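You operate a simulated robot arm through the tools that you are given. There is no shell and no other tool. Be economical: measure what you need, move in short steps, check, and stop when the job is done.

The job below is to be done with a simulated two-armed robot. You get a single attempt, and the scene is never put back.

TASK
Load the white stack into the carrier in the cradle.
Fine: from the shelf along it; steel clip off, loading-end cover open, stack lengthwise in the return-side row, cover shut and clipped again.
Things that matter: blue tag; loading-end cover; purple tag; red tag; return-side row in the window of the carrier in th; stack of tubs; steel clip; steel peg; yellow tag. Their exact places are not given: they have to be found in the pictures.

The check looks at the end state, three seconds after you hand in, the way a careful person would. Anything else that was tipped, shoved, dropped, spilled or broken makes it a failure. Lids that push on must go on centred and level and be pressed home; caps that screw on are set level and turned clockwise until they are tight.

THE ROBOT
Two 7-joint arms with two-finger parallel grippers on one trunk, on a base that drives. Base frame: it is fixed to the floor where the robot stands at the start and does not move with it; the origin is under the middle of the robot, x ahead of it, y to its left, z up. Units: mm, rad, N and s.
The left shoulder is at the start at [70, 134, 906], the right one opposite. With the tool pointing down near the work surface each hand reaches from about 100 to 640 mm from the robot's upright axis, wherever it stands, measured 20 degrees to its own side. Places, roughly: blue tag [1500, -500, 750]; loading-end cover [1100, 0, 1100]; purple tag [1500, -500, 750]; red tag [1500, -500, 750]; return-side row in the window of the carrier in th [1100, -100, 1000]; stack of tubs (12x21x15 cm) [1200, 100, 1100]; steel clip [800, 0, 1200]; yellow tag [1500, -500, 750]. Payload 1.57 kg a hand.
The tool frame of a hand sits at the grasp point between the pads (the TCP): z along the fingers, y along the line on which they close. The tips reach 30 mm beyond it. The gripper opens to 80 mm. The fingers are 17 mm wide and 12 mm thick; the gripper's body (40 by 82 mm) begins 80 mm behind the TCP.
Orientation is that of the tool frame in the base frame, as [roll, pitch, yaw] about the fixed x, y, z axes, in that order (R = Rz(yaw) Ry(pitch) Rx(roll)). With the fingers straight down and closing along the base's y, the tool's x points along the base's -x, its y along +y and its z along -z.

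THE INTERFACE
- The arms move only by the tool jog_arm. It takes "left_moves", "right_moves" or both (then of equal length, played together; a hand with none holds still); each is a list of rows, each a list of 7 numbers: the shift along the tool's x, y, z in cm, then the turn, a rotation vector about the tool's x, y, z in rad, then the gripper command, from -1 (shut) to 1 (fully open), values between in proportion. In form: [[dx, dy, dz, ax, ay, az, claw], ...]. A call has 1 to 20 rows; each row is the pose to reach, as a shift and turn from the pose commanded when the call began, along the tool's axes at that moment. Rows are played at 5 a second. More than 50 mm and 0.15 rad between two rows, or a gripper value outside its range, and nothing of the call is played. Where a pose cannot be reached the arm comes as near as it can. A force on the tool above 90 N (or 10 N above the force at the start of the call, whichever is more), or a blocked arm, ends the call early, and 0.2 s more pass. Each finger travels about 153 mm/s and halts on what it meets, pressing with about 23 N; the grip force reading is that of the motor and also rises with nothing between the fingers. The clock runs only during rows and for 0.2 s after the last one: add rows that repeat a pose to give the fingers time. It gives the time, the measured TCP pose, the force on the tool (base axes), the opening and the grip force at its end, in the units of the frame above (readings bear some noise), with the torque about the TCP (base axes, N m) and any sound that the robot's microphone picked up.
- Cameras (640 x 400 px; columns grow to the right, rows downward): "scene" is now at [143.4, 1.8, 1186.3]; the picture's right is [0.02, -1.00, 0.00], its down [-0.06, -0.00, -1.00] and it looks along [1.00, 0.02, -0.06] (base axes); focal length 253 px, centre (320, 200). "left" rides on the left gripper at [72, 7, -122] in its tool frame; the picture's right is [-0.09, 1.00, 0.00], its down [-0.84, -0.08, -0.54] and it looks along [-0.54, -0.05, 0.84] (tool axes); focal length 238 px, centre (320, 200). "right" rides on the right gripper at [72, -7, -122] in its tool frame; the picture's right is [0.09, 1.00, 0.00], its down [-0.84, 0.08, -0.54] and it looks along [-0.54, 0.05, 0.84] (tool axes); focal length 238 px, centre (320, 200).
- get_image(camera): a new picture of that camera. It takes no simulated time.
- raise_lower(by): slides the trunk up (or, below 0, down) by that many mm; the arms and the scene camera ride with it, the base frame stays. It gives what a move gives, with no picture.
- steer(legs): drives the robot by 1 to 6 legs, each [ahead, left, turn to the left] in mm, mm and rad, along the robot's own axes; the way and the turn of a leg run together, so that a leg with both is an arc; at most 1500 mm and 3.142 rad a leg. The arms and the cameras ride along, it lands a little off, and it stops where it bumps. It gives what a move gives.
- aim_head(pan, tilt): turns the head with the scene camera to pan (to the left, within 1.501 rad either way) and tilt (down, from -0.506 to 1.204), counted from straight ahead of the robot. It gives what a move gives.
- locate(camera, pixels): there is no depth. For up to 12 entries [column, row, z] of the newest picture of that camera ("zoom" is the newest enlarged one), the place [x, y] in the base frame at which the ray of that pixel passes the height z, good to about 2 mm. It takes no simulated time.
- zoom(camera, box): a new picture of the part [left, top, right, bottom] of that camera's present view, enlarged. It takes no simulated time.
- sign_off(): hands the job in; it is judged then, once.

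Go step by step. Measure first, check grasps and placings, and put right what went wrong. The budget is 80 turns and 78 pictures, counting those below and the enlarged ones. Unless the task says otherwise, let go and move clear before handing in, and close with one line.

The tools are called as a command line: name --argument value ..., lists and objects as JSON in quotes. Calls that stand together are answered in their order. jog_arm: Moves the arms, as the interface text tells. Its arguments: {"type":"object","properties":{"left_moves":{"type":"array"},"right_moves":{"type":"array"}},"required":[]} The other tools are called the same way: raise_lower (by) slides the trunk up or down; steer (legs) drives the base; aim_head (pan, tilt) turns the head that bears the scene camera; get_image (camera) takes a picture; locate (camera, pixels) gives the place at which the rays of pixels pass given heights; zoom (camera, box) takes an enlarged picture of a part of a camera's view; sign_off () hands the job in.

At the start:

```text
time: 0.0
left_position: [509.5, 178.7, 1000.2]
left_tcp_rot: [3.141, 0.0, 3.141]
left_wrist_force: [0.1, 0.6, 0.5]
left_torque: [-0.02, -0.02, -0.02]
left_opening: 80.0
left_grip_force: 0.1
right_position: [464.2, -273.4, 998.5]
right_tcp_rot: [-3.141, 0.001, -3.14]
right_wrist_force: [0.1, 0.7, -0.5]
right_torque: [-0.01, -0.01, 0.03]
right_opening: 79.8
right_grip_force: 0.0
trunk travel left (down, up): [-480.0, 460.0]
robot x, y, heading: [-0.5, -0.4, -0.001]
head pan, tilt: [0.017, 0.058]
```

scene: 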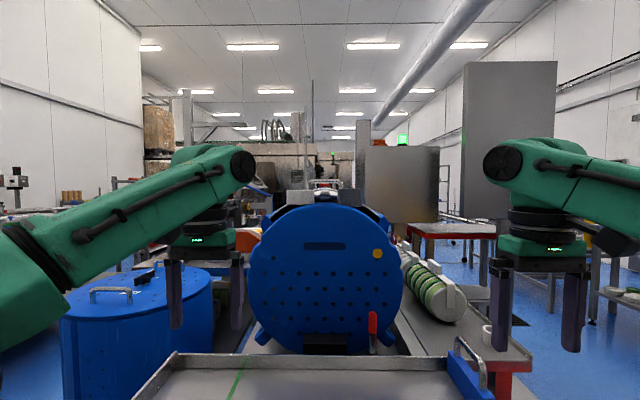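
right: 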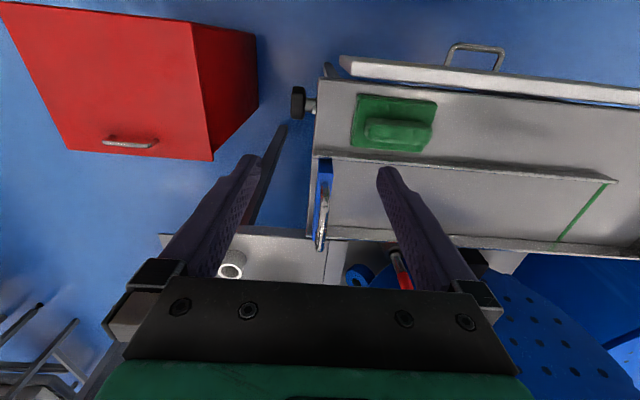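
left: 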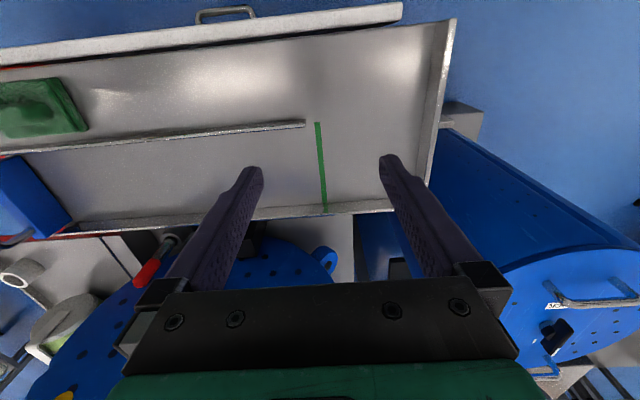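

The scene view shows the blue perforated drum (carrier) at pixels about (325,280), with green/white rolls along it at right (430,290). I look closer and with the head tilted down.

zoom --camera "scene" --box '[230, 170, 550, 370]'

aim_head --pan 0 --tilt 0.6

get_image --camera "scene"

```text
2.00 times, centred on (390, 270) of scene
```

zoom: 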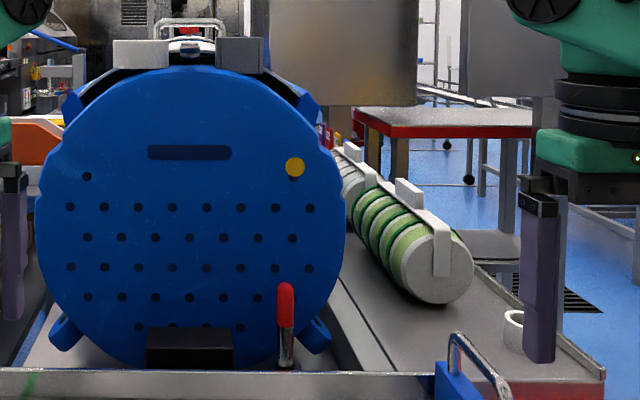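

```text
time: 1.0
left_position: [509.5, 180.0, 1000.1]
left_tcp_rot: [-3.141, 0.002, 3.141]
left_wrist_force: [0.5, -1.1, -0.3]
left_torque: [-0.01, -0.02, -0.01]
left_opening: 79.9
left_grip_force: 0.2
right_position: [464.7, -275.0, 1001.3]
right_tcp_rot: [3.141, 0.0, 3.14]
right_wrist_force: [0.3, -0.3, 0.9]
right_torque: [0.02, 0.01, 0.0]
right_opening: 79.8
right_grip_force: 0.0
trunk travel left (down, up): [-480.0, 460.0]
robot x, y, heading: [1.5, 5.5, 0.004]
head pan, tilt: [0.0, 0.6]
```

```text
73 pictures are left
```

scene: 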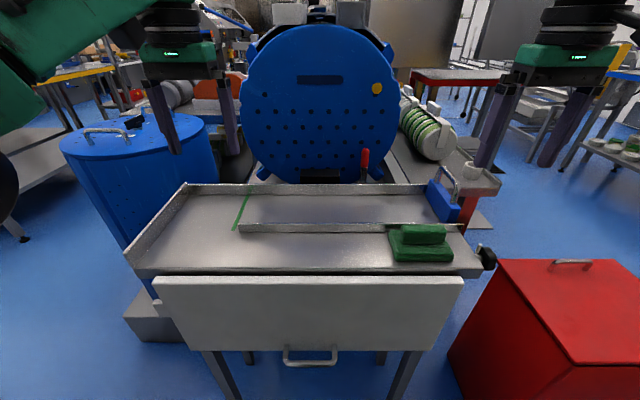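

The carrier is a big drum with a tray in front. I need an overhead view: I raise the trunk and look down.

raise_lower --by 400

aim_head --pan 0 --tilt 0.5

get_image --camera "scene"

zoom --camera "scene" --box '[210, 60, 450, 210]'

```text
time: 4.8
left_position: [509.7, 179.9, 1399.0]
left_tcp_rot: [-3.141, -0.001, -3.141]
left_wrist_force: [-0.8, 0.2, -0.4]
left_torque: [0.01, 0.0, -0.01]
left_opening: 80.1
left_grip_force: 0.0
right_position: [465.7, -274.2, 1400.0]
right_tcp_rot: [-3.141, -0.002, 3.142]
right_wrist_force: [-0.1, -1.2, -0.2]
right_torque: [0.0, 0.03, 0.0]
right_opening: 80.2
right_grip_force: 0.1
trunk travel left (down, up): [-880.0, 60.0]
robot x, y, heading: [1.5, 1.1, -0.004]
head pan, tilt: [0.0, 0.6]
```

```text
time: 5.5
left_position: [508.9, 179.3, 1400.7]
left_tcp_rot: [3.141, 0.001, -3.141]
left_wrist_force: [-0.2, -0.8, -0.2]
left_torque: [-0.01, -0.02, 0.0]
left_opening: 80.2
left_grip_force: 0.0
right_position: [465.4, -273.2, 1400.3]
right_tcp_rot: [-3.141, -0.001, -3.14]
right_wrist_force: [-0.3, 0.5, -0.1]
right_torque: [-0.02, 0.03, 0.02]
right_opening: 80.3
right_grip_force: 0.1
trunk travel left (down, up): [-880.0, 60.0]
robot x, y, heading: [-2.0, -2.4, -0.003]
head pan, tilt: [0.0, 0.499]
```

```text
72 pictures are left
```

scene: 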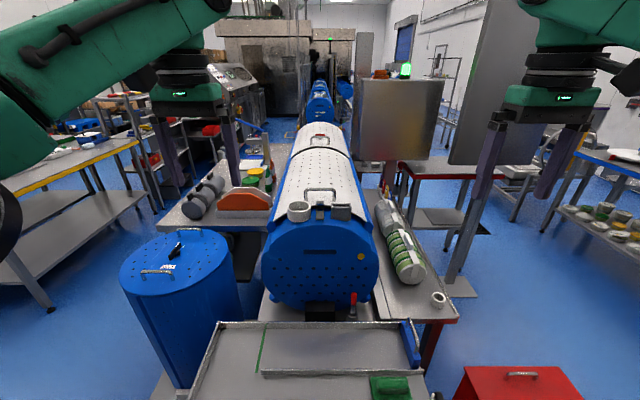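

```text
2.67 times, centred on (330, 135) of scene
```

zoom: 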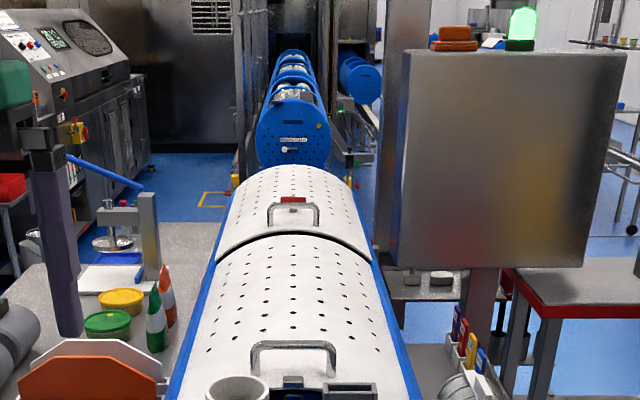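

The near cover has a handle with some ring and block at the near end; stacks lie on both side shelves. I enlarge the details.

zoom --camera "scene" --box '[270, 170, 390, 245]'

zoom --camera "scene" --box '[350, 170, 478, 320]'

zoom --camera "scene" --box '[150, 120, 310, 230]'

```text
5.33 times, centred on (330, 208) of scene
```

zoom: 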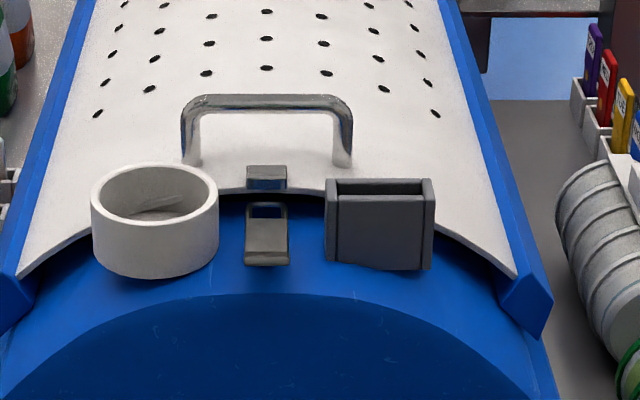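

```text
2.67 times, centred on (414, 245) of scene
```

zoom: 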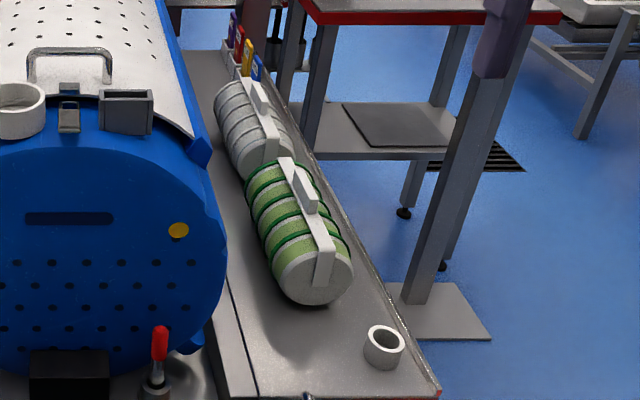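

```text
3.64 times, centred on (230, 175) of scene
```

zoom: 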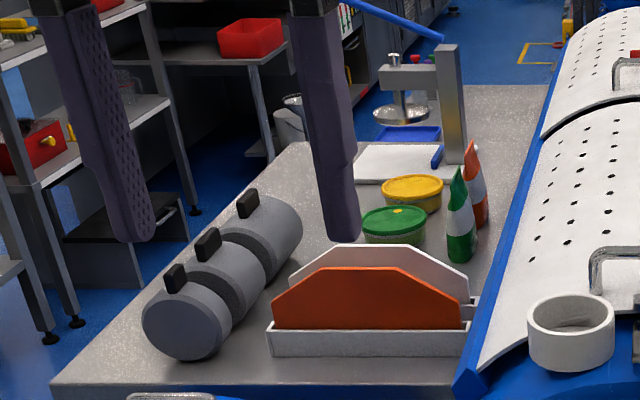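

Visible: spring clip on the drum's near end at about (330,210), with ring and pocket either side; white stack behind the green one on the right shelf. I measure key positions with assumed heights.

locate --camera "scene" --pixels '[[320, 205, 1150], [320, 205, 1200], [320, 290, 850], [320, 322, 850], [320, 390, 850], [403, 280, 850], [385, 205, 850], [438, 318, 850], [440, 298, 850], [375, 285, 900], [262, 285, 900], [320, 190, 1200]]'

aim_head --pan 0 --tilt 1.15

get_image --camera "scene"

get_image --camera "right"

```text
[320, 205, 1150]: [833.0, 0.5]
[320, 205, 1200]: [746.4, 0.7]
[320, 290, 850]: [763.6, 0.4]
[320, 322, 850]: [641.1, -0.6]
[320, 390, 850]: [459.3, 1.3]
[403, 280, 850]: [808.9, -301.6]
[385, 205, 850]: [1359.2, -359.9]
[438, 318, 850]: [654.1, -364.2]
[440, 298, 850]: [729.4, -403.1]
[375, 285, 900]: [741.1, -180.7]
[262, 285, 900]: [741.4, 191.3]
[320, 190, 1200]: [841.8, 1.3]
```

```text
time: 6.5
left_position: [509.1, 178.9, 1399.8]
left_tcp_rot: [-3.14, -0.002, -3.141]
left_wrist_force: [0.1, 0.0, -0.4]
left_torque: [-0.01, 0.01, -0.04]
left_opening: 80.1
left_grip_force: 0.0
right_position: [465.2, -273.0, 1399.6]
right_tcp_rot: [3.141, -0.001, -3.141]
right_wrist_force: [0.0, 0.5, -0.2]
right_torque: [-0.02, 0.0, -0.02]
right_opening: 80.2
right_grip_force: 0.1
trunk travel left (down, up): [-880.0, 60.0]
robot x, y, heading: [-3.8, -1.2, -0.003]
head pan, tilt: [0.0, 1.15]
```

```text
67 pictures are left
```

scene: 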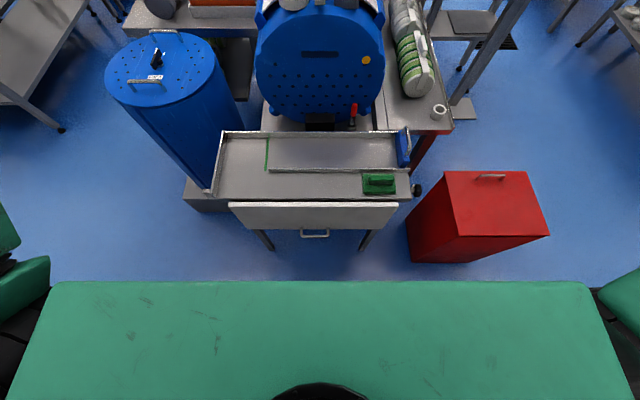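

```text
66 pictures are left
```

right: 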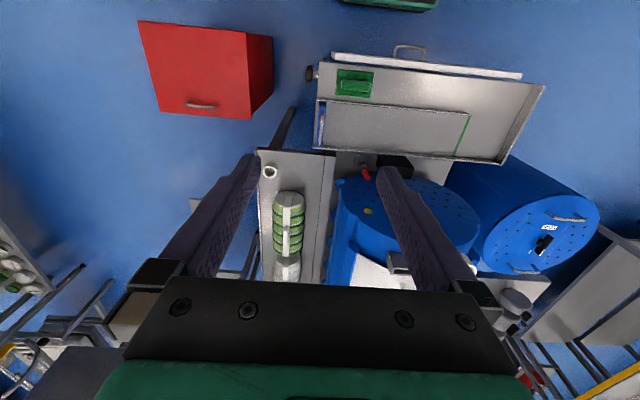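

I triangulate tray and stacks heights from scene and right pictures.

locate --camera "scene" --pixels '[[267, 170, 850], [267, 170, 750], [267, 170, 950], [439, 113, 850], [439, 113, 750], [315, 235, 700], [230, 203, 800], [397, 203, 800], [440, 173, 500], [550, 235, 500], [455, 172, 600], [320, 282, 1000]]'

locate --camera "right" --pixels '[[470, 111, 850], [470, 111, 750], [470, 111, 950], [270, 172, 850], [270, 172, 750], [256, 150, 750], [330, 152, 750], [290, 260, 900], [288, 280, 900], [290, 195, 900], [397, 262, 1150], [285, 258, 900]]'

```text
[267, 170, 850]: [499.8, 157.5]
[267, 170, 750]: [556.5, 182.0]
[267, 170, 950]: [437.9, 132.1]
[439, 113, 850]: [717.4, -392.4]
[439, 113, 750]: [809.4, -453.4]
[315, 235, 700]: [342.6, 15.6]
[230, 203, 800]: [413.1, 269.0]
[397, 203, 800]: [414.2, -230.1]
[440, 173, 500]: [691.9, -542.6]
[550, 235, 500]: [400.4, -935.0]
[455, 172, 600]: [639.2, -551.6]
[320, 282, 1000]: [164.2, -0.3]
```

```text
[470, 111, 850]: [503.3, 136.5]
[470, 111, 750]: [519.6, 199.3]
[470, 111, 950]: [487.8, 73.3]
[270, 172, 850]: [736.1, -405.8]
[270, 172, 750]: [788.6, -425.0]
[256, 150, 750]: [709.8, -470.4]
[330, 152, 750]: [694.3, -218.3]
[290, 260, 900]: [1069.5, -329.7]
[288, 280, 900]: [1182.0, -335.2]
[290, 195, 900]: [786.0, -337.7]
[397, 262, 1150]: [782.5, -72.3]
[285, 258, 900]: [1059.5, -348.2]
```

Tray and shelf are at z≈800–830; drum front x≈760. I look to the right to judge whether I can stand alongside the shelf.

aim_head --pan -0.7 --tilt 0.6

get_image --camera "scene"

```text
time: 7.6
left_position: [508.0, 178.2, 1399.4]
left_tcp_rot: [3.142, -0.001, -3.141]
left_wrist_force: [0.0, -0.8, 0.8]
left_torque: [0.0, 0.03, 0.0]
left_opening: 80.0
left_grip_force: 0.0
right_position: [464.5, -274.3, 1400.6]
right_tcp_rot: [3.14, 0.0, 3.141]
right_wrist_force: [-0.3, 1.1, -0.5]
right_torque: [0.02, 0.02, 0.01]
right_opening: 79.9
right_grip_force: 0.2
trunk travel left (down, up): [-880.0, 60.0]
robot x, y, heading: [0.9, 4.0, -0.001]
head pan, tilt: [-0.7, 0.6]
```

```text
65 pictures are left
```

scene: 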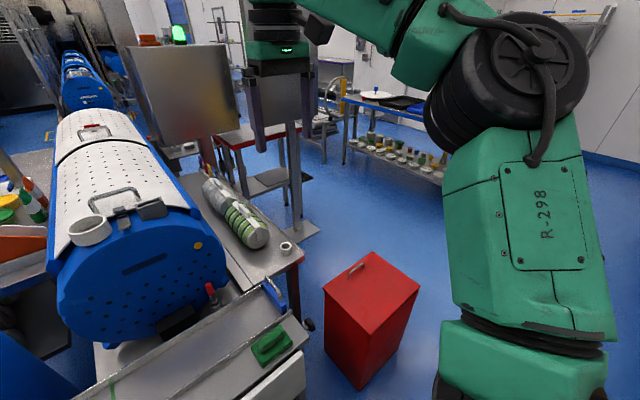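

locate --camera "scene" --pixels '[[297, 232, 0], [320, 236, 0], [270, 238, 0], [290, 218, 0], [345, 388, 0], [420, 285, 550], [350, 250, 550], [303, 258, 800], [232, 160, 800], [245, 190, 0], [290, 208, 0], [213, 162, 800]]'

zoom --camera "scene" --box '[120, 110, 340, 260]'

```text
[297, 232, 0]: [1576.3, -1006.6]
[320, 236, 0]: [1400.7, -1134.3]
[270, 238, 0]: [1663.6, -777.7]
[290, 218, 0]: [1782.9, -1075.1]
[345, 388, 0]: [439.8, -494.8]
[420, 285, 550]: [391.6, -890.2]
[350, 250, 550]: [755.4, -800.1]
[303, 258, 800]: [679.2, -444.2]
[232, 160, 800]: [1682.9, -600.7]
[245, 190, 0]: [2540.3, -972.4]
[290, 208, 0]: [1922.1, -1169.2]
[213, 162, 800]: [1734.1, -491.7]
```

```text
2.67 times, centred on (230, 185) of scene
```

zoom: 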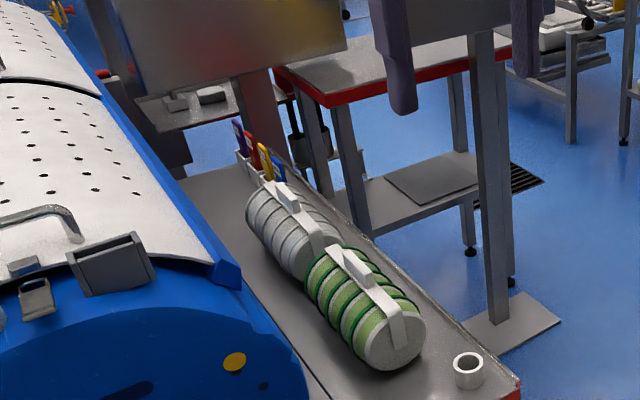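

The right aisle looks free for x≈760–1400. First, a closer look at the clip, ring and pocket.

steer --legs '[[120, 0, 0]]'

aim_head --pan 0 --tilt 0.55

zoom --camera "scene" --box '[264, 165, 376, 235]'

get_image --camera "scene"

```text
time: 8.8
left_position: [621.8, 179.1, 1401.6]
left_tcp_rot: [-3.141, 0.006, -3.14]
left_wrist_force: [-1.0, 0.4, 0.2]
left_torque: [-0.01, -0.03, 0.02]
left_opening: 79.7
left_grip_force: 0.1
right_position: [580.1, -273.4, 1402.4]
right_tcp_rot: [3.141, 0.007, -3.141]
right_wrist_force: [-0.8, 0.5, 0.0]
right_torque: [0.04, -0.04, 0.02]
right_opening: 80.2
right_grip_force: 0.0
trunk travel left (down, up): [-880.0, 60.0]
robot x, y, heading: [117.0, 0.6, 0.006]
head pan, tilt: [-0.7, 0.6]
```

```text
time: 9.9
left_position: [629.3, 179.0, 1398.9]
left_tcp_rot: [3.14, 0.0, -3.14]
left_wrist_force: [-0.1, 0.3, -0.2]
left_torque: [0.02, 0.01, 0.01]
left_opening: 80.2
left_grip_force: 0.1
right_position: [586.3, -272.2, 1399.5]
right_tcp_rot: [-3.141, 0.001, -3.14]
right_wrist_force: [-0.1, 0.4, -0.4]
right_torque: [-0.02, -0.03, 0.0]
right_opening: 80.0
right_grip_force: 0.2
trunk travel left (down, up): [-880.0, 60.0]
robot x, y, heading: [118.9, -3.4, 0.005]
head pan, tilt: [0.0, 0.55]
```

```text
5.71 times, centred on (320, 200) of scene
```

zoom: 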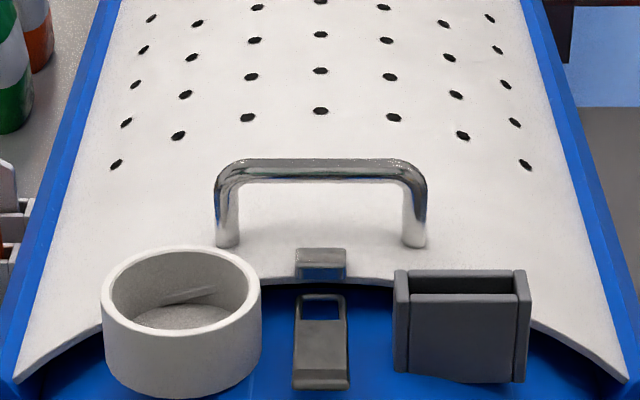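

```text
62 pictures are left
```

scene: 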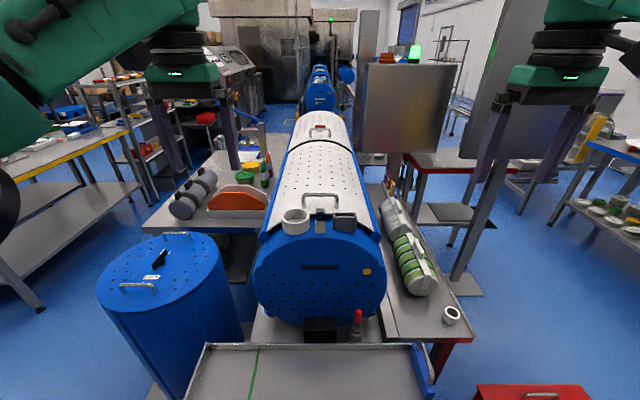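

I swing the left hand above the drum so its camera looks at the clip.

jog_arm --left_moves '[[-1, -4, 0, 0, 0, 0, 0], [-2, -8, 0, 0, 0, 0, 0], [-3, -12, 0, 0, 0, 0, 0], [-3, -16, 0, 0, 0, 0, 0], [-3, -16, 0, 0, 0, 0, 0]]'

get_image --camera "left"

zoom --camera "left" --box '[240, 140, 400, 240]'

```text
time: 11.1
left_position: [620.9, 31.9, 1370.5]
left_tcp_rot: [-3.14, 0.0, -3.14]
left_wrist_force: [1.6, 0.8, -0.3]
left_torque: [-0.02, 0.01, -0.04]
left_opening: 39.9
left_grip_force: 0.0
left hand out of reach, approached as far as the arm can: row 2, 3, 4, 5
right_position: [586.1, -272.9, 1399.9]
right_tcp_rot: [-3.14, 0.0, -3.138]
right_wrist_force: [-0.3, 0.0, -0.2]
right_torque: [-0.01, 0.01, 0.0]
right_opening: 80.0
right_grip_force: 0.1
trunk travel left (down, up): [-880.0, 60.0]
robot x, y, heading: [122.0, 0.5, 0.004]
head pan, tilt: [0.0, 0.55]
```

```text
61 pictures are left
```

left: 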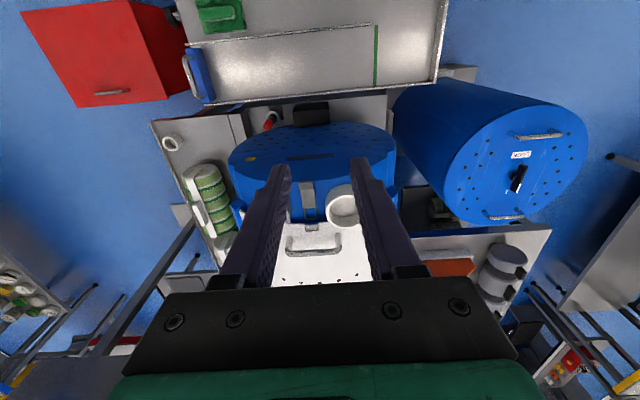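

```text
4.00 times, centred on (320, 190) of left
```

zoom: 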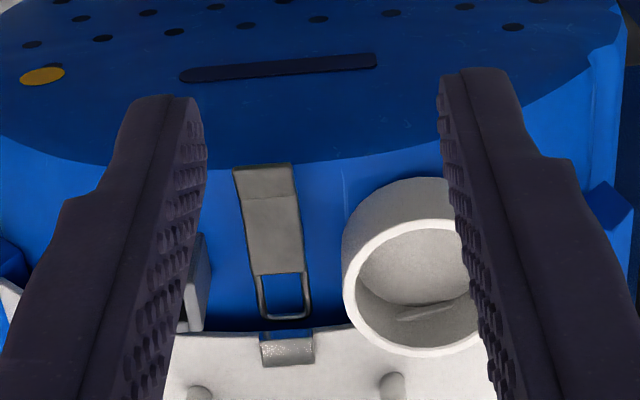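

The clip is a plate with a wire loop next to a hook tab on the cover's edge. I triangulate these from both pictures.

locate --camera "scene" --pixels '[[320, 209, 1150], [320, 209, 1180], [320, 209, 1210], [320.4, 217.2, 1150], [320.4, 217.2, 1180], [320.4, 217.2, 1210], [320, 232.4, 1120], [320, 232.4, 1150], [320, 232.4, 1180]]'

locate --camera "left" --pixels '[[311.75, 227.5, 1150], [311.75, 227.5, 1180], [311.75, 227.5, 1210], [312.5, 219.25, 1150], [312.5, 219.25, 1180], [312.5, 219.25, 1210], [305.5, 182, 1120], [305.5, 182, 1150], [305.5, 182, 1180], [313, 252, 1210]]'

```text
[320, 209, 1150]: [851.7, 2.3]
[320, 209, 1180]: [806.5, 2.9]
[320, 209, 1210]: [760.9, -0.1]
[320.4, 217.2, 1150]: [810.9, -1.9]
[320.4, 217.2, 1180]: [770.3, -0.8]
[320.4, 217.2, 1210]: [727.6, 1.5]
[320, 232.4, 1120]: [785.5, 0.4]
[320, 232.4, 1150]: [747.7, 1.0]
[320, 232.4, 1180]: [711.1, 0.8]
```

```text
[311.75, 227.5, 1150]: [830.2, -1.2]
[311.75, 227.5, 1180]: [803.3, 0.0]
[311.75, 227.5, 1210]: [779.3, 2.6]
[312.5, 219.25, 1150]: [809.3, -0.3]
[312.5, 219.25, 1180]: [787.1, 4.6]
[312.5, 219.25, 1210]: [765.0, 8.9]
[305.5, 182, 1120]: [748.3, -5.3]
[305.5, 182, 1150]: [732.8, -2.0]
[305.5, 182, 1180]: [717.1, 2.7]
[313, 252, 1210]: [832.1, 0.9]
```

The loop bar sits under the hook (z≈1150 vs 1178), so the clip is engaged. I lower the trunk and tilt the left hand forward for a close view.

raise_lower --by -130

jog_arm --left_moves '[[1, 0, 0, 0, -0.14, 0, 0], [2, 0, 0, 0, -0.28, 0, 0], [2, 0, 0, 0, -0.42, 0, 0], [2, 0, 0, 0, -0.56, 0, 0], [2, 0, 0, 0, -0.7, 0, 0], [2, 0, 0, 0, -0.7, 0, 0]]'

get_image --camera "left"

get_image --camera "scene"

```text
time: 12.7
left_position: [620.3, 32.0, 1239.7]
left_tcp_rot: [-3.141, 0.0, -3.139]
left_wrist_force: [0.9, 0.2, 0.3]
left_torque: [0.0, 0.0, 0.03]
left_opening: 40.1
left_grip_force: 0.1
right_position: [585.2, -272.7, 1269.6]
right_tcp_rot: [-3.141, 0.001, -3.139]
right_wrist_force: [0.6, -0.2, 0.2]
right_torque: [0.02, -0.01, -0.02]
right_opening: 79.7
right_grip_force: 0.0
trunk travel left (down, up): [-750.0, 190.0]
robot x, y, heading: [121.7, -2.0, -0.002]
head pan, tilt: [0.0, 0.55]
```

```text
time: 14.1
left_position: [600.7, 31.8, 1240.8]
left_tcp_rot: [-3.141, 0.701, -3.14]
left_wrist_force: [0.5, 0.4, 0.4]
left_torque: [0.02, 0.01, 0.01]
left_opening: 40.1
left_grip_force: 0.1
right_position: [585.8, -274.6, 1269.7]
right_tcp_rot: [-3.141, 0.0, -3.139]
right_wrist_force: [-0.6, 0.5, 0.1]
right_torque: [0.03, -0.01, 0.05]
right_opening: 80.2
right_grip_force: 0.1
trunk travel left (down, up): [-750.0, 190.0]
robot x, y, heading: [119.5, -0.2, 0.0]
head pan, tilt: [0.0, 0.55]
```

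```text
59 pictures are left
```

left: 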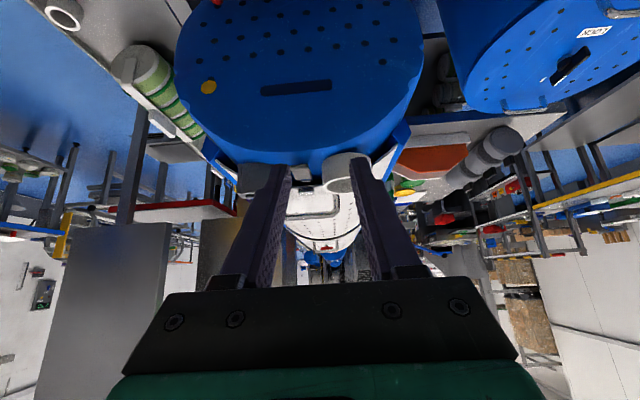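

```text
58 pictures are left
```

scene: 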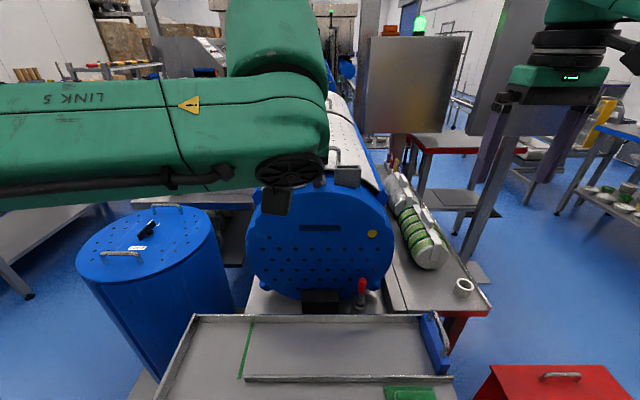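

I zoom on the clip between the fingertips.

zoom --camera "left" --box '[230, 140, 390, 240]'

```text
4.00 times, centred on (310, 190) of left
```

zoom: 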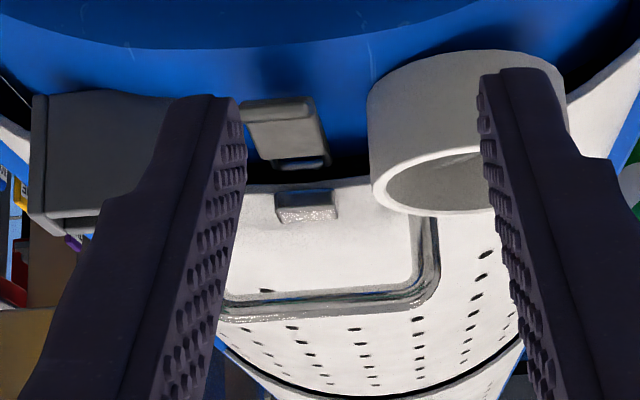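

locate --camera "zoom" --pixels '[[300, 165, 1140], [300, 165, 1150], [300, 165, 1160], [307, 192, 1160], [307, 192, 1170], [307, 192, 1180], [307, 218, 1180], [307, 218, 1190], [275, 103, 1140], [275, 103, 1160], [275, 103, 1175], [275, 103, 1120]]'

```text
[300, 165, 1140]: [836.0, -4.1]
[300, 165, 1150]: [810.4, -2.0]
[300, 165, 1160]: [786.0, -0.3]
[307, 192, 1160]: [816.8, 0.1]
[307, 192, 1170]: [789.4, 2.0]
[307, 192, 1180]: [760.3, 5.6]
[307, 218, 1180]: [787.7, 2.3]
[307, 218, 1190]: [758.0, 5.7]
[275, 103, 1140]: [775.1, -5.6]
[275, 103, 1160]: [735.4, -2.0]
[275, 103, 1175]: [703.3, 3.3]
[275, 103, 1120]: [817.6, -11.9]
```

The geometry of the clip (lever from about (712,1176) to loop (810,1150)) needs a profile view. I straighten the left hand and drive around to the right side of the shelf.

jog_arm --left_moves '[[0, 1, -4, 0, 0.14, 0, 0], [0, 3, -6, 0, 0.28, 0, 0], [0, 6, -8, 0, 0.42, 0, 0.5], [0, 9, -8, 0, 0.56, 0, 1], [0, 12, -8, 0, 0.7, 0, 1], [0, 12, -8, 0, 0.7, 0, 1]]'

steer --legs '[[-300, 0, 0], [0, -1300, 0], [550, 0, 0], [0, 0, 1.571], [0, -650, 0]]'

get_image --camera "scene"

```text
time: 15.4
left_position: [549.3, 151.4, 1303.5]
left_tcp_rot: [-3.139, 0.0, -3.14]
left_wrist_force: [0.7, -0.4, 1.4]
left_torque: [0.0, 0.0, -0.01]
left_opening: 79.9
left_grip_force: 0.0
right_position: [584.6, -274.3, 1269.1]
right_tcp_rot: [-3.141, 0.001, -3.139]
right_wrist_force: [-0.5, -1.3, -0.4]
right_torque: [-0.02, 0.01, 0.01]
right_opening: 80.2
right_grip_force: 0.1
trunk travel left (down, up): [-750.0, 190.0]
robot x, y, heading: [120.0, -2.9, 0.004]
head pan, tilt: [0.0, 0.55]
```

```text
time: 33.5
left_position: [896.9, -872.1, 1302.9]
left_tcp_rot: [-3.142, 0.001, -1.582]
left_wrist_force: [0.0, -0.2, -0.1]
left_torque: [-0.01, -0.03, 0.02]
left_opening: 80.0
left_grip_force: 0.1
right_position: [1321.1, -841.8, 1270.8]
right_tcp_rot: [-3.139, 0.001, -1.583]
right_wrist_force: [-0.9, 0.4, 0.3]
right_torque: [0.02, 0.0, 0.0]
right_opening: 80.0
right_grip_force: 0.0
trunk travel left (down, up): [-750.0, 190.0]
robot x, y, heading: [1038.5, -1306.2, 1.561]
head pan, tilt: [0.0, 0.55]
```

```text
56 pictures are left
```

scene: 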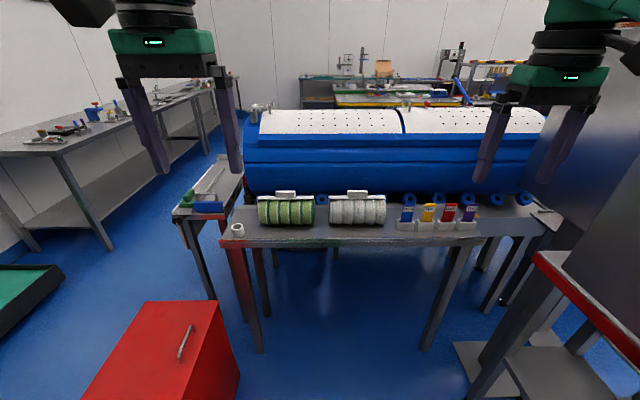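

Good view: white stack at (358,210), tags to its right, clip at the left end of the drum (262,108). I zoom there, then move closer.

steer --legs '[[330, 0, 0]]'

raise_lower --by -60

aim_head --pan 0.2 --tilt 0.4

get_image --camera "scene"

get_image --camera "right"

```text
time: 35.6
left_position: [900.1, -547.0, 1303.5]
left_tcp_rot: [3.141, 0.002, -1.582]
left_wrist_force: [0.1, -0.1, -0.4]
left_torque: [0.04, -0.01, 0.01]
left_opening: 79.9
left_grip_force: 0.1
right_position: [1325.4, -516.3, 1271.7]
right_tcp_rot: [-3.141, 0.004, -1.581]
right_wrist_force: [-0.3, -0.1, 0.6]
right_torque: [-0.01, 0.01, 0.03]
right_opening: 79.9
right_grip_force: 0.0
trunk travel left (down, up): [-750.0, 190.0]
robot x, y, heading: [1049.3, -974.4, 1.563]
head pan, tilt: [0.0, 0.55]
```

```text
time: 36.6
left_position: [899.0, -545.8, 1242.4]
left_tcp_rot: [3.141, 0.001, -1.581]
left_wrist_force: [-0.6, 0.5, -0.2]
left_torque: [0.04, -0.02, -0.04]
left_opening: 79.9
left_grip_force: 0.1
right_position: [1324.8, -515.6, 1209.7]
right_tcp_rot: [-3.141, 0.001, -1.58]
right_wrist_force: [-0.5, -0.3, -0.4]
right_torque: [0.01, 0.03, -0.01]
right_opening: 80.2
right_grip_force: 0.0
trunk travel left (down, up): [-690.0, 250.0]
robot x, y, heading: [1046.6, -976.7, 1.562]
head pan, tilt: [0.0, 0.55]
```

```text
time: 37.4
left_position: [900.9, -545.2, 1243.8]
left_tcp_rot: [3.141, 0.0, -1.58]
left_wrist_force: [0.2, 0.0, -0.6]
left_torque: [-0.05, 0.0, 0.01]
left_opening: 80.0
left_grip_force: 0.1
right_position: [1324.9, -514.6, 1210.2]
right_tcp_rot: [-3.14, 0.002, -1.582]
right_wrist_force: [-0.4, 0.7, 0.5]
right_torque: [0.03, 0.01, -0.01]
right_opening: 80.1
right_grip_force: 0.2
trunk travel left (down, up): [-690.0, 250.0]
robot x, y, heading: [1047.5, -977.7, 1.555]
head pan, tilt: [0.201, 0.4]
```

```text
55 pictures are left
```

scene: 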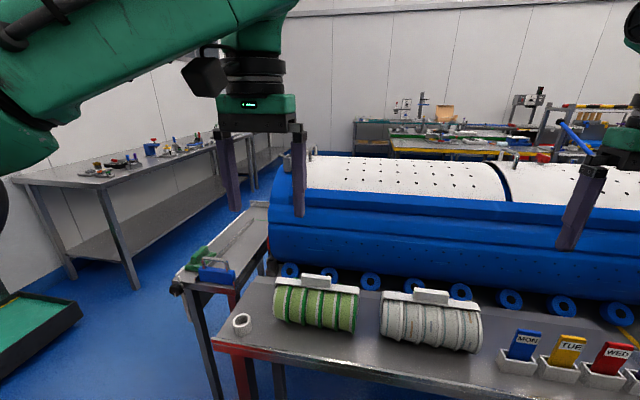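

```text
54 pictures are left
```

right: 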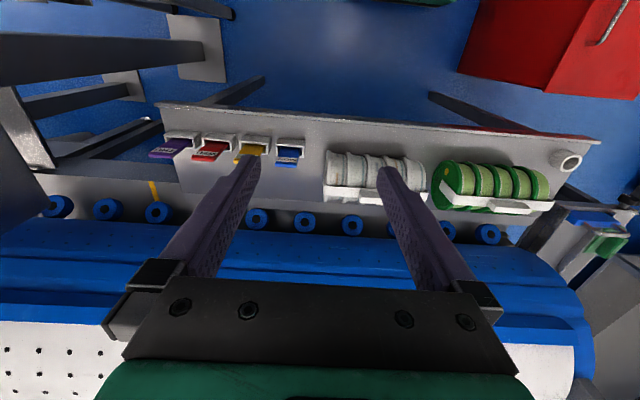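

Day tags are in holders (not mentioned in the job, I leave them). I raise the left hand out of view to see the clip's profile.

jog_arm --left_moves '[[0, 0, -4, 0, 0, 0, 1], [2, -3, -8, 0, 0, 0, 1], [4, -6, -10, 0, 0, 0, 1], [6, -9, -10, 0, 0, 0, 1], [6, -12, -10, 0, 0, 0, 1]]'

zoom --camera "scene" --box '[260, 130, 340, 180]'

zoom --camera "scene" --box '[250, 250, 506, 410]'

```text
refused: row 2 steps farther than a row can; nothing moved
```

```text
8.00 times, centred on (300, 155) of scene
```

zoom: 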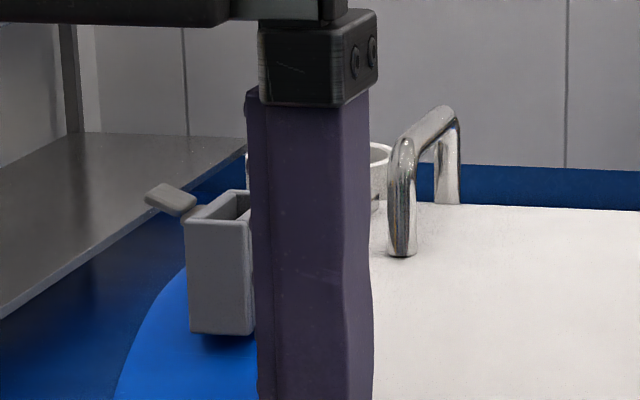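

```text
refused: 410 is not a number from 0 to 400
```

The lever tip protrudes past the drum end (170,200 in the zoom). I raise the hand in smaller rows.

jog_arm --left_moves '[[0, 0, -4, 0, 0, 0, 1], [2, 0, -8, 0, 0, 0, 1], [4, 0, -12, 0, 0, 0, 1], [6, 0, -15, 0, 0, 0, 1], [6, 0, -15, 0, 0, 0, 1]]'

zoom --camera "scene" --box '[260, 130, 340, 180]'

zoom --camera "scene" --box '[264, 240, 504, 390]'

```text
time: 38.6
left_position: [878.5, -580.6, 1292.6]
left_tcp_rot: [3.141, 0.003, -1.58]
left_wrist_force: [-0.8, -0.3, -0.2]
left_torque: [-0.03, 0.01, 0.01]
left_opening: 79.7
left_grip_force: 0.0
left hand out of reach, approached as far as the arm can: row 1, 2, 3, 4, 5
right_position: [1326.6, -512.3, 1209.6]
right_tcp_rot: [-3.141, 0.0, -1.58]
right_wrist_force: [0.9, -0.2, 0.0]
right_torque: [-0.01, 0.0, 0.02]
right_opening: 80.0
right_grip_force: 0.1
trunk travel left (down, up): [-690.0, 250.0]
robot x, y, heading: [1046.3, -979.8, 1.56]
head pan, tilt: [0.201, 0.4]
```

```text
8.00 times, centred on (300, 155) of scene
```

zoom: 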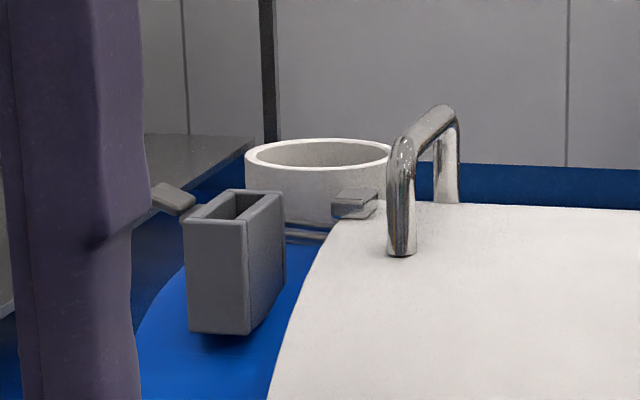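

```text
2.67 times, centred on (384, 315) of scene
```

zoom: 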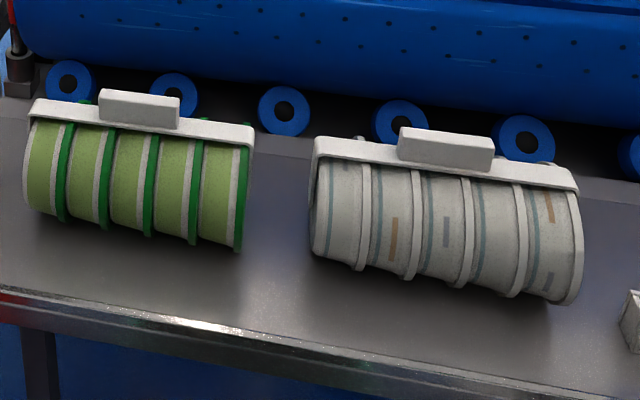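

Clip and stack geometry are clear enough. Now I look down to see how close the base is to the shelf, plus the left hand's view of the drum.

aim_head --pan 0.5 --tilt 1.2

get_image --camera "scene"

get_image --camera "left"

```text
time: 39.7
left_position: [877.8, -581.8, 1292.3]
left_tcp_rot: [-3.141, 0.003, -1.581]
left_wrist_force: [0.6, 0.0, 0.5]
left_torque: [-0.01, 0.01, 0.04]
left_opening: 80.2
left_grip_force: 0.1
right_position: [1325.3, -513.3, 1210.4]
right_tcp_rot: [-3.141, -0.001, -1.582]
right_wrist_force: [0.3, 0.5, -0.1]
right_torque: [-0.01, 0.01, -0.01]
right_opening: 79.9
right_grip_force: 0.1
trunk travel left (down, up): [-690.0, 250.0]
robot x, y, heading: [1050.7, -975.1, 1.563]
head pan, tilt: [0.499, 1.201]
```

```text
50 pictures are left
```

scene: 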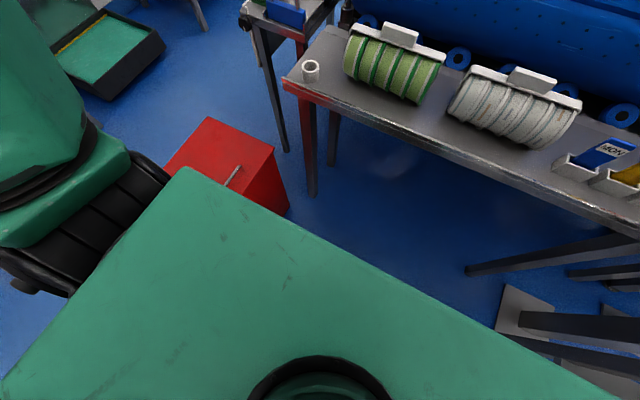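

```text
49 pictures are left
```

left: 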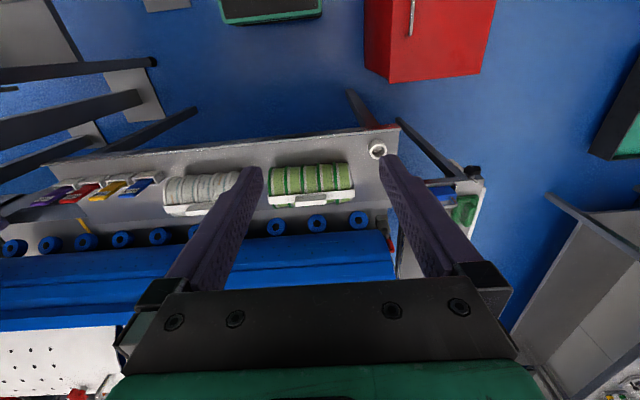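

The left camera's top edge shows my own base front at (220–322, 0–25). I measure it and the bin.

locate --camera "left" --pixels '[[222, 24, 0], [322, 15, 0], [222, 24, 250], [322, 15, 250], [391, 82, 0], [482, 73, 0], [365, 65, 550], [352, 92, 0], [398, 125, 800], [45, 175, 800]]'

locate --camera "scene" --pixels '[[470, 272, 0], [500, 330, 0], [275, 150, 550], [290, 212, 0], [310, 190, 0], [284, 85, 790], [310, 75, 800]]'

```text
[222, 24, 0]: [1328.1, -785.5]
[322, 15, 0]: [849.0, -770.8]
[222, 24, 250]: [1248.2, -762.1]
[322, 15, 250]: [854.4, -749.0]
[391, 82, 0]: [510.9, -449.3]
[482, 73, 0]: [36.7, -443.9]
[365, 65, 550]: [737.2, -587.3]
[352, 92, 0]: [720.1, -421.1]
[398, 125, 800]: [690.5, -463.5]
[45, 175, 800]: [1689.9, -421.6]
```

```text
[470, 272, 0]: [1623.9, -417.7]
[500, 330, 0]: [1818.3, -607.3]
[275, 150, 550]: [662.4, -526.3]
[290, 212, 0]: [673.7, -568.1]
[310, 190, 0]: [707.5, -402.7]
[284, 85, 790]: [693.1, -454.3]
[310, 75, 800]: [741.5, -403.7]
```

My base is ~±200 wide and 220 ahead and low, so it fits partly under the shelf. I raise a little and drive to about (975,−700).

raise_lower --by 80

steer --legs '[[0, 70, 0.008], [270, 0, 0]]'

aim_head --pan 0.35 --tilt 0.6

get_image --camera "scene"

get_image --camera "left"

```text
time: 40.9
left_position: [878.6, -581.2, 1372.4]
left_tcp_rot: [-3.141, 0.005, -1.581]
left_wrist_force: [0.4, -0.9, 0.1]
left_torque: [0.01, 0.01, 0.01]
left_opening: 80.0
left_grip_force: 0.1
right_position: [1325.1, -514.3, 1289.4]
right_tcp_rot: [-3.141, 0.001, -1.581]
right_wrist_force: [-0.1, 0.7, 0.5]
right_torque: [0.0, 0.0, 0.02]
right_opening: 80.2
right_grip_force: 0.1
trunk travel left (down, up): [-770.0, 170.0]
robot x, y, heading: [1048.8, -974.9, 1.563]
head pan, tilt: [0.499, 1.201]
```

```text
time: 43.4
left_position: [806.4, -320.1, 1371.0]
left_tcp_rot: [-3.138, 0.006, -1.574]
left_wrist_force: [0.0, -0.2, 0.1]
left_torque: [0.03, -0.01, -0.01]
left_opening: 80.0
left_grip_force: 0.0
right_position: [1252.0, -249.0, 1290.7]
right_tcp_rot: [3.141, 0.004, -1.574]
right_wrist_force: [-0.4, 0.2, 0.2]
right_torque: [0.02, -0.03, -0.02]
right_opening: 80.0
right_grip_force: 0.0
trunk travel left (down, up): [-770.0, 170.0]
robot x, y, heading: [976.2, -708.8, 1.569]
head pan, tilt: [0.499, 1.201]
```

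```text
time: 44.4
left_position: [806.8, -317.1, 1371.6]
left_tcp_rot: [-3.141, 0.008, -1.575]
left_wrist_force: [-0.9, 0.4, -0.4]
left_torque: [0.01, -0.01, -0.02]
left_opening: 80.2
left_grip_force: 0.0
right_position: [1252.8, -245.8, 1289.9]
right_tcp_rot: [3.141, 0.002, -1.572]
right_wrist_force: [-0.2, 0.4, 0.0]
right_torque: [0.0, -0.01, -0.01]
right_opening: 80.0
right_grip_force: 0.1
trunk travel left (down, up): [-770.0, 170.0]
robot x, y, heading: [977.1, -706.5, 1.572]
head pan, tilt: [0.351, 0.6]
```

```text
48 pictures are left
```

scene: 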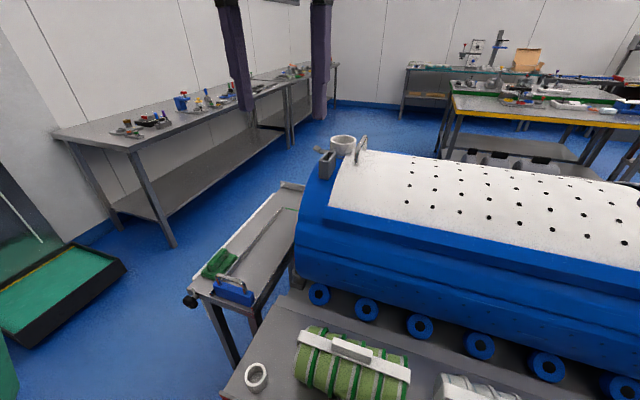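

```text
47 pictures are left
```

left: 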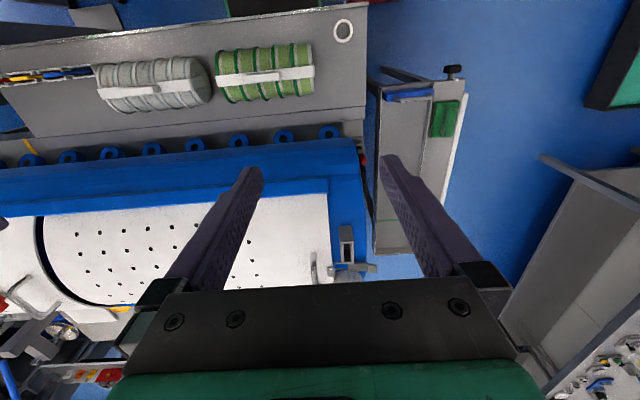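

I zoom on the clip from both viewpoints now.

zoom --camera "scene" --box '[304, 120, 384, 170]'

zoom --camera "left" --box '[290, 215, 402, 285]'

```text
8.00 times, centred on (344, 145) of scene
```

zoom: 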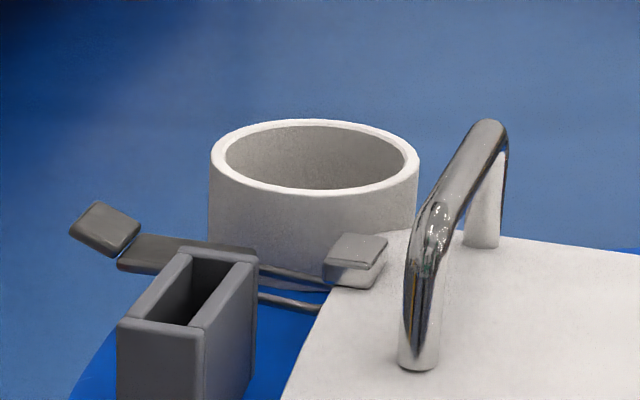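

```text
5.71 times, centred on (346, 250) of left
```

zoom: 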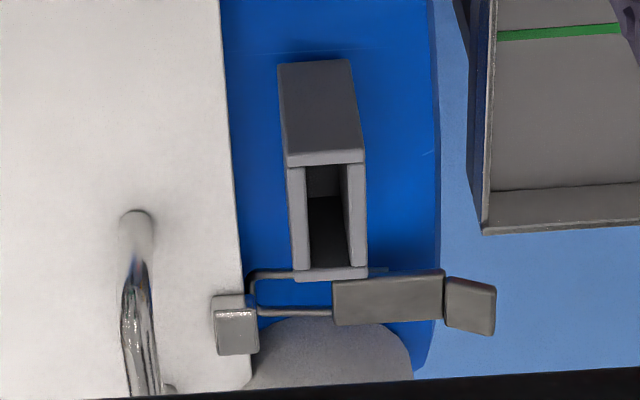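

The lever plate with an upturned lip overhangs the drum end, its wire loop running to the hook on the cover. I triangulate the lip and plate.

locate --camera "zoom" --pixels '[[495, 305, 1160], [495, 305, 1175], [495, 305, 1190], [445, 298, 1150], [445, 298, 1165], [445, 298, 1180], [335, 300, 1150], [335, 300, 1165], [235, 300, 1175], [330, 220, 1180], [325, 65, 1130], [140, 215, 1190]]'

locate --camera "scene" --pixels '[[314, 147.5, 1160], [314, 147.5, 1175], [314, 147.5, 1190], [320, 151.5, 1150], [320, 151.5, 1165], [320, 151.5, 1180], [365, 135.4, 1220], [365, 135.4, 1240], [356, 166, 1170], [345, 155, 1165], [345, 155, 1175]]'

```text
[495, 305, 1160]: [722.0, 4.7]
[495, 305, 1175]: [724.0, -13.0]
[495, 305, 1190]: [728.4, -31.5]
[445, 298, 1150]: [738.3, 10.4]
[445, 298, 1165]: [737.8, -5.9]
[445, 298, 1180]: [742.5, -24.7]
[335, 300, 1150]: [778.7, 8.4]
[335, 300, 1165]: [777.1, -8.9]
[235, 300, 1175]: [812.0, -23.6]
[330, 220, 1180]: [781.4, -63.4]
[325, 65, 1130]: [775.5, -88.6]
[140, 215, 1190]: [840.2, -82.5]
```

```text
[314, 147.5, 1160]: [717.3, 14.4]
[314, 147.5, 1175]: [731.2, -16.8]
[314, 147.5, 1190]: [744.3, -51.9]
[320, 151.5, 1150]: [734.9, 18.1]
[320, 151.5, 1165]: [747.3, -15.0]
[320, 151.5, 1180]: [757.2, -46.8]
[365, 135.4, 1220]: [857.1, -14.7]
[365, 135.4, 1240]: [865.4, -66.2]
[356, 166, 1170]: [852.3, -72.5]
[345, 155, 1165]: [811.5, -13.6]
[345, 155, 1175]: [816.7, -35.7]
```

Lip ≈ (722..738, 0, 1160–1170), plate z≈1158, handle top ≈(860,0,1225). I bring the left hand closed and tilted to just in front of the drum end, beside and below the lip.

jog_arm --left_moves '[[0, 4.5, 0, 0, 0, 0, 0], [0, 8.9, 0, 0, -0.1, 0, -1], [-2.8, 8.9, 2, 0, -0.24, 0, -1], [-5.7, 8.9, 4, 0, -0.38, 0, -1], [-8.5, 8.9, 6, 0, -0.52, 0, -1], [-11.3, 8.9, 8, 0, -0.66, 0, -1], [-14.2, 8.9, 10, 0, -0.8, 0, -1], [-17, 8.9, 13, 0, -0.94, 0, -1], [-19, 8.9, 16, 0, -1.08, 0, -1], [-19, 8.9, 18, 0, -1.1, 0, -1], [-19, 8.9, 18, 0, -1.1, 0, -1]]'

get_image --camera "left"

zoom --camera "scene" --box '[260, 80, 420, 180]'

```text
time: 46.8
left_position: [718.7, -126.4, 1194.3]
left_tcp_rot: [-3.138, 1.106, -1.573]
left_wrist_force: [-0.1, 0.8, 0.9]
left_torque: [-0.03, -0.01, 0.02]
left_opening: 0.0
left_grip_force: 21.5
right_position: [1252.0, -245.7, 1290.6]
right_tcp_rot: [-3.142, 0.003, -1.573]
right_wrist_force: [0.0, 0.0, 0.0]
right_torque: [-0.01, -0.01, 0.0]
right_opening: 79.7
right_grip_force: 0.1
trunk travel left (down, up): [-770.0, 170.0]
robot x, y, heading: [979.1, -714.8, 1.568]
head pan, tilt: [0.351, 0.6]
```

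```text
44 pictures are left
```

left: 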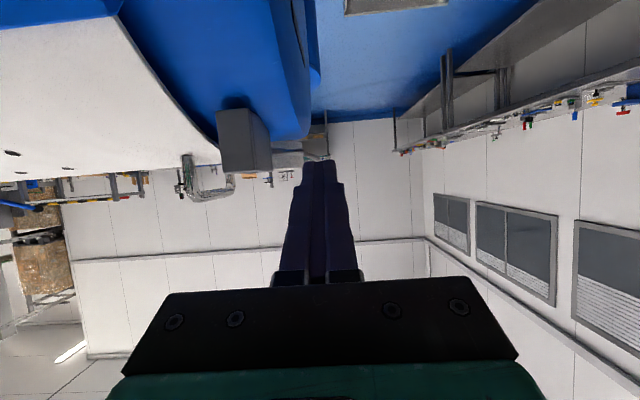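

```text
4.00 times, centred on (340, 130) of scene
```

zoom: 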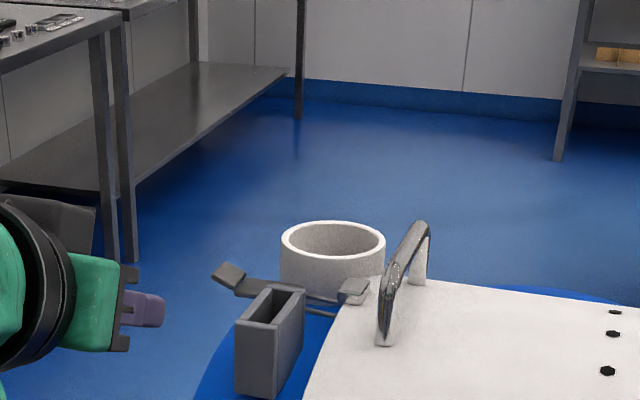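

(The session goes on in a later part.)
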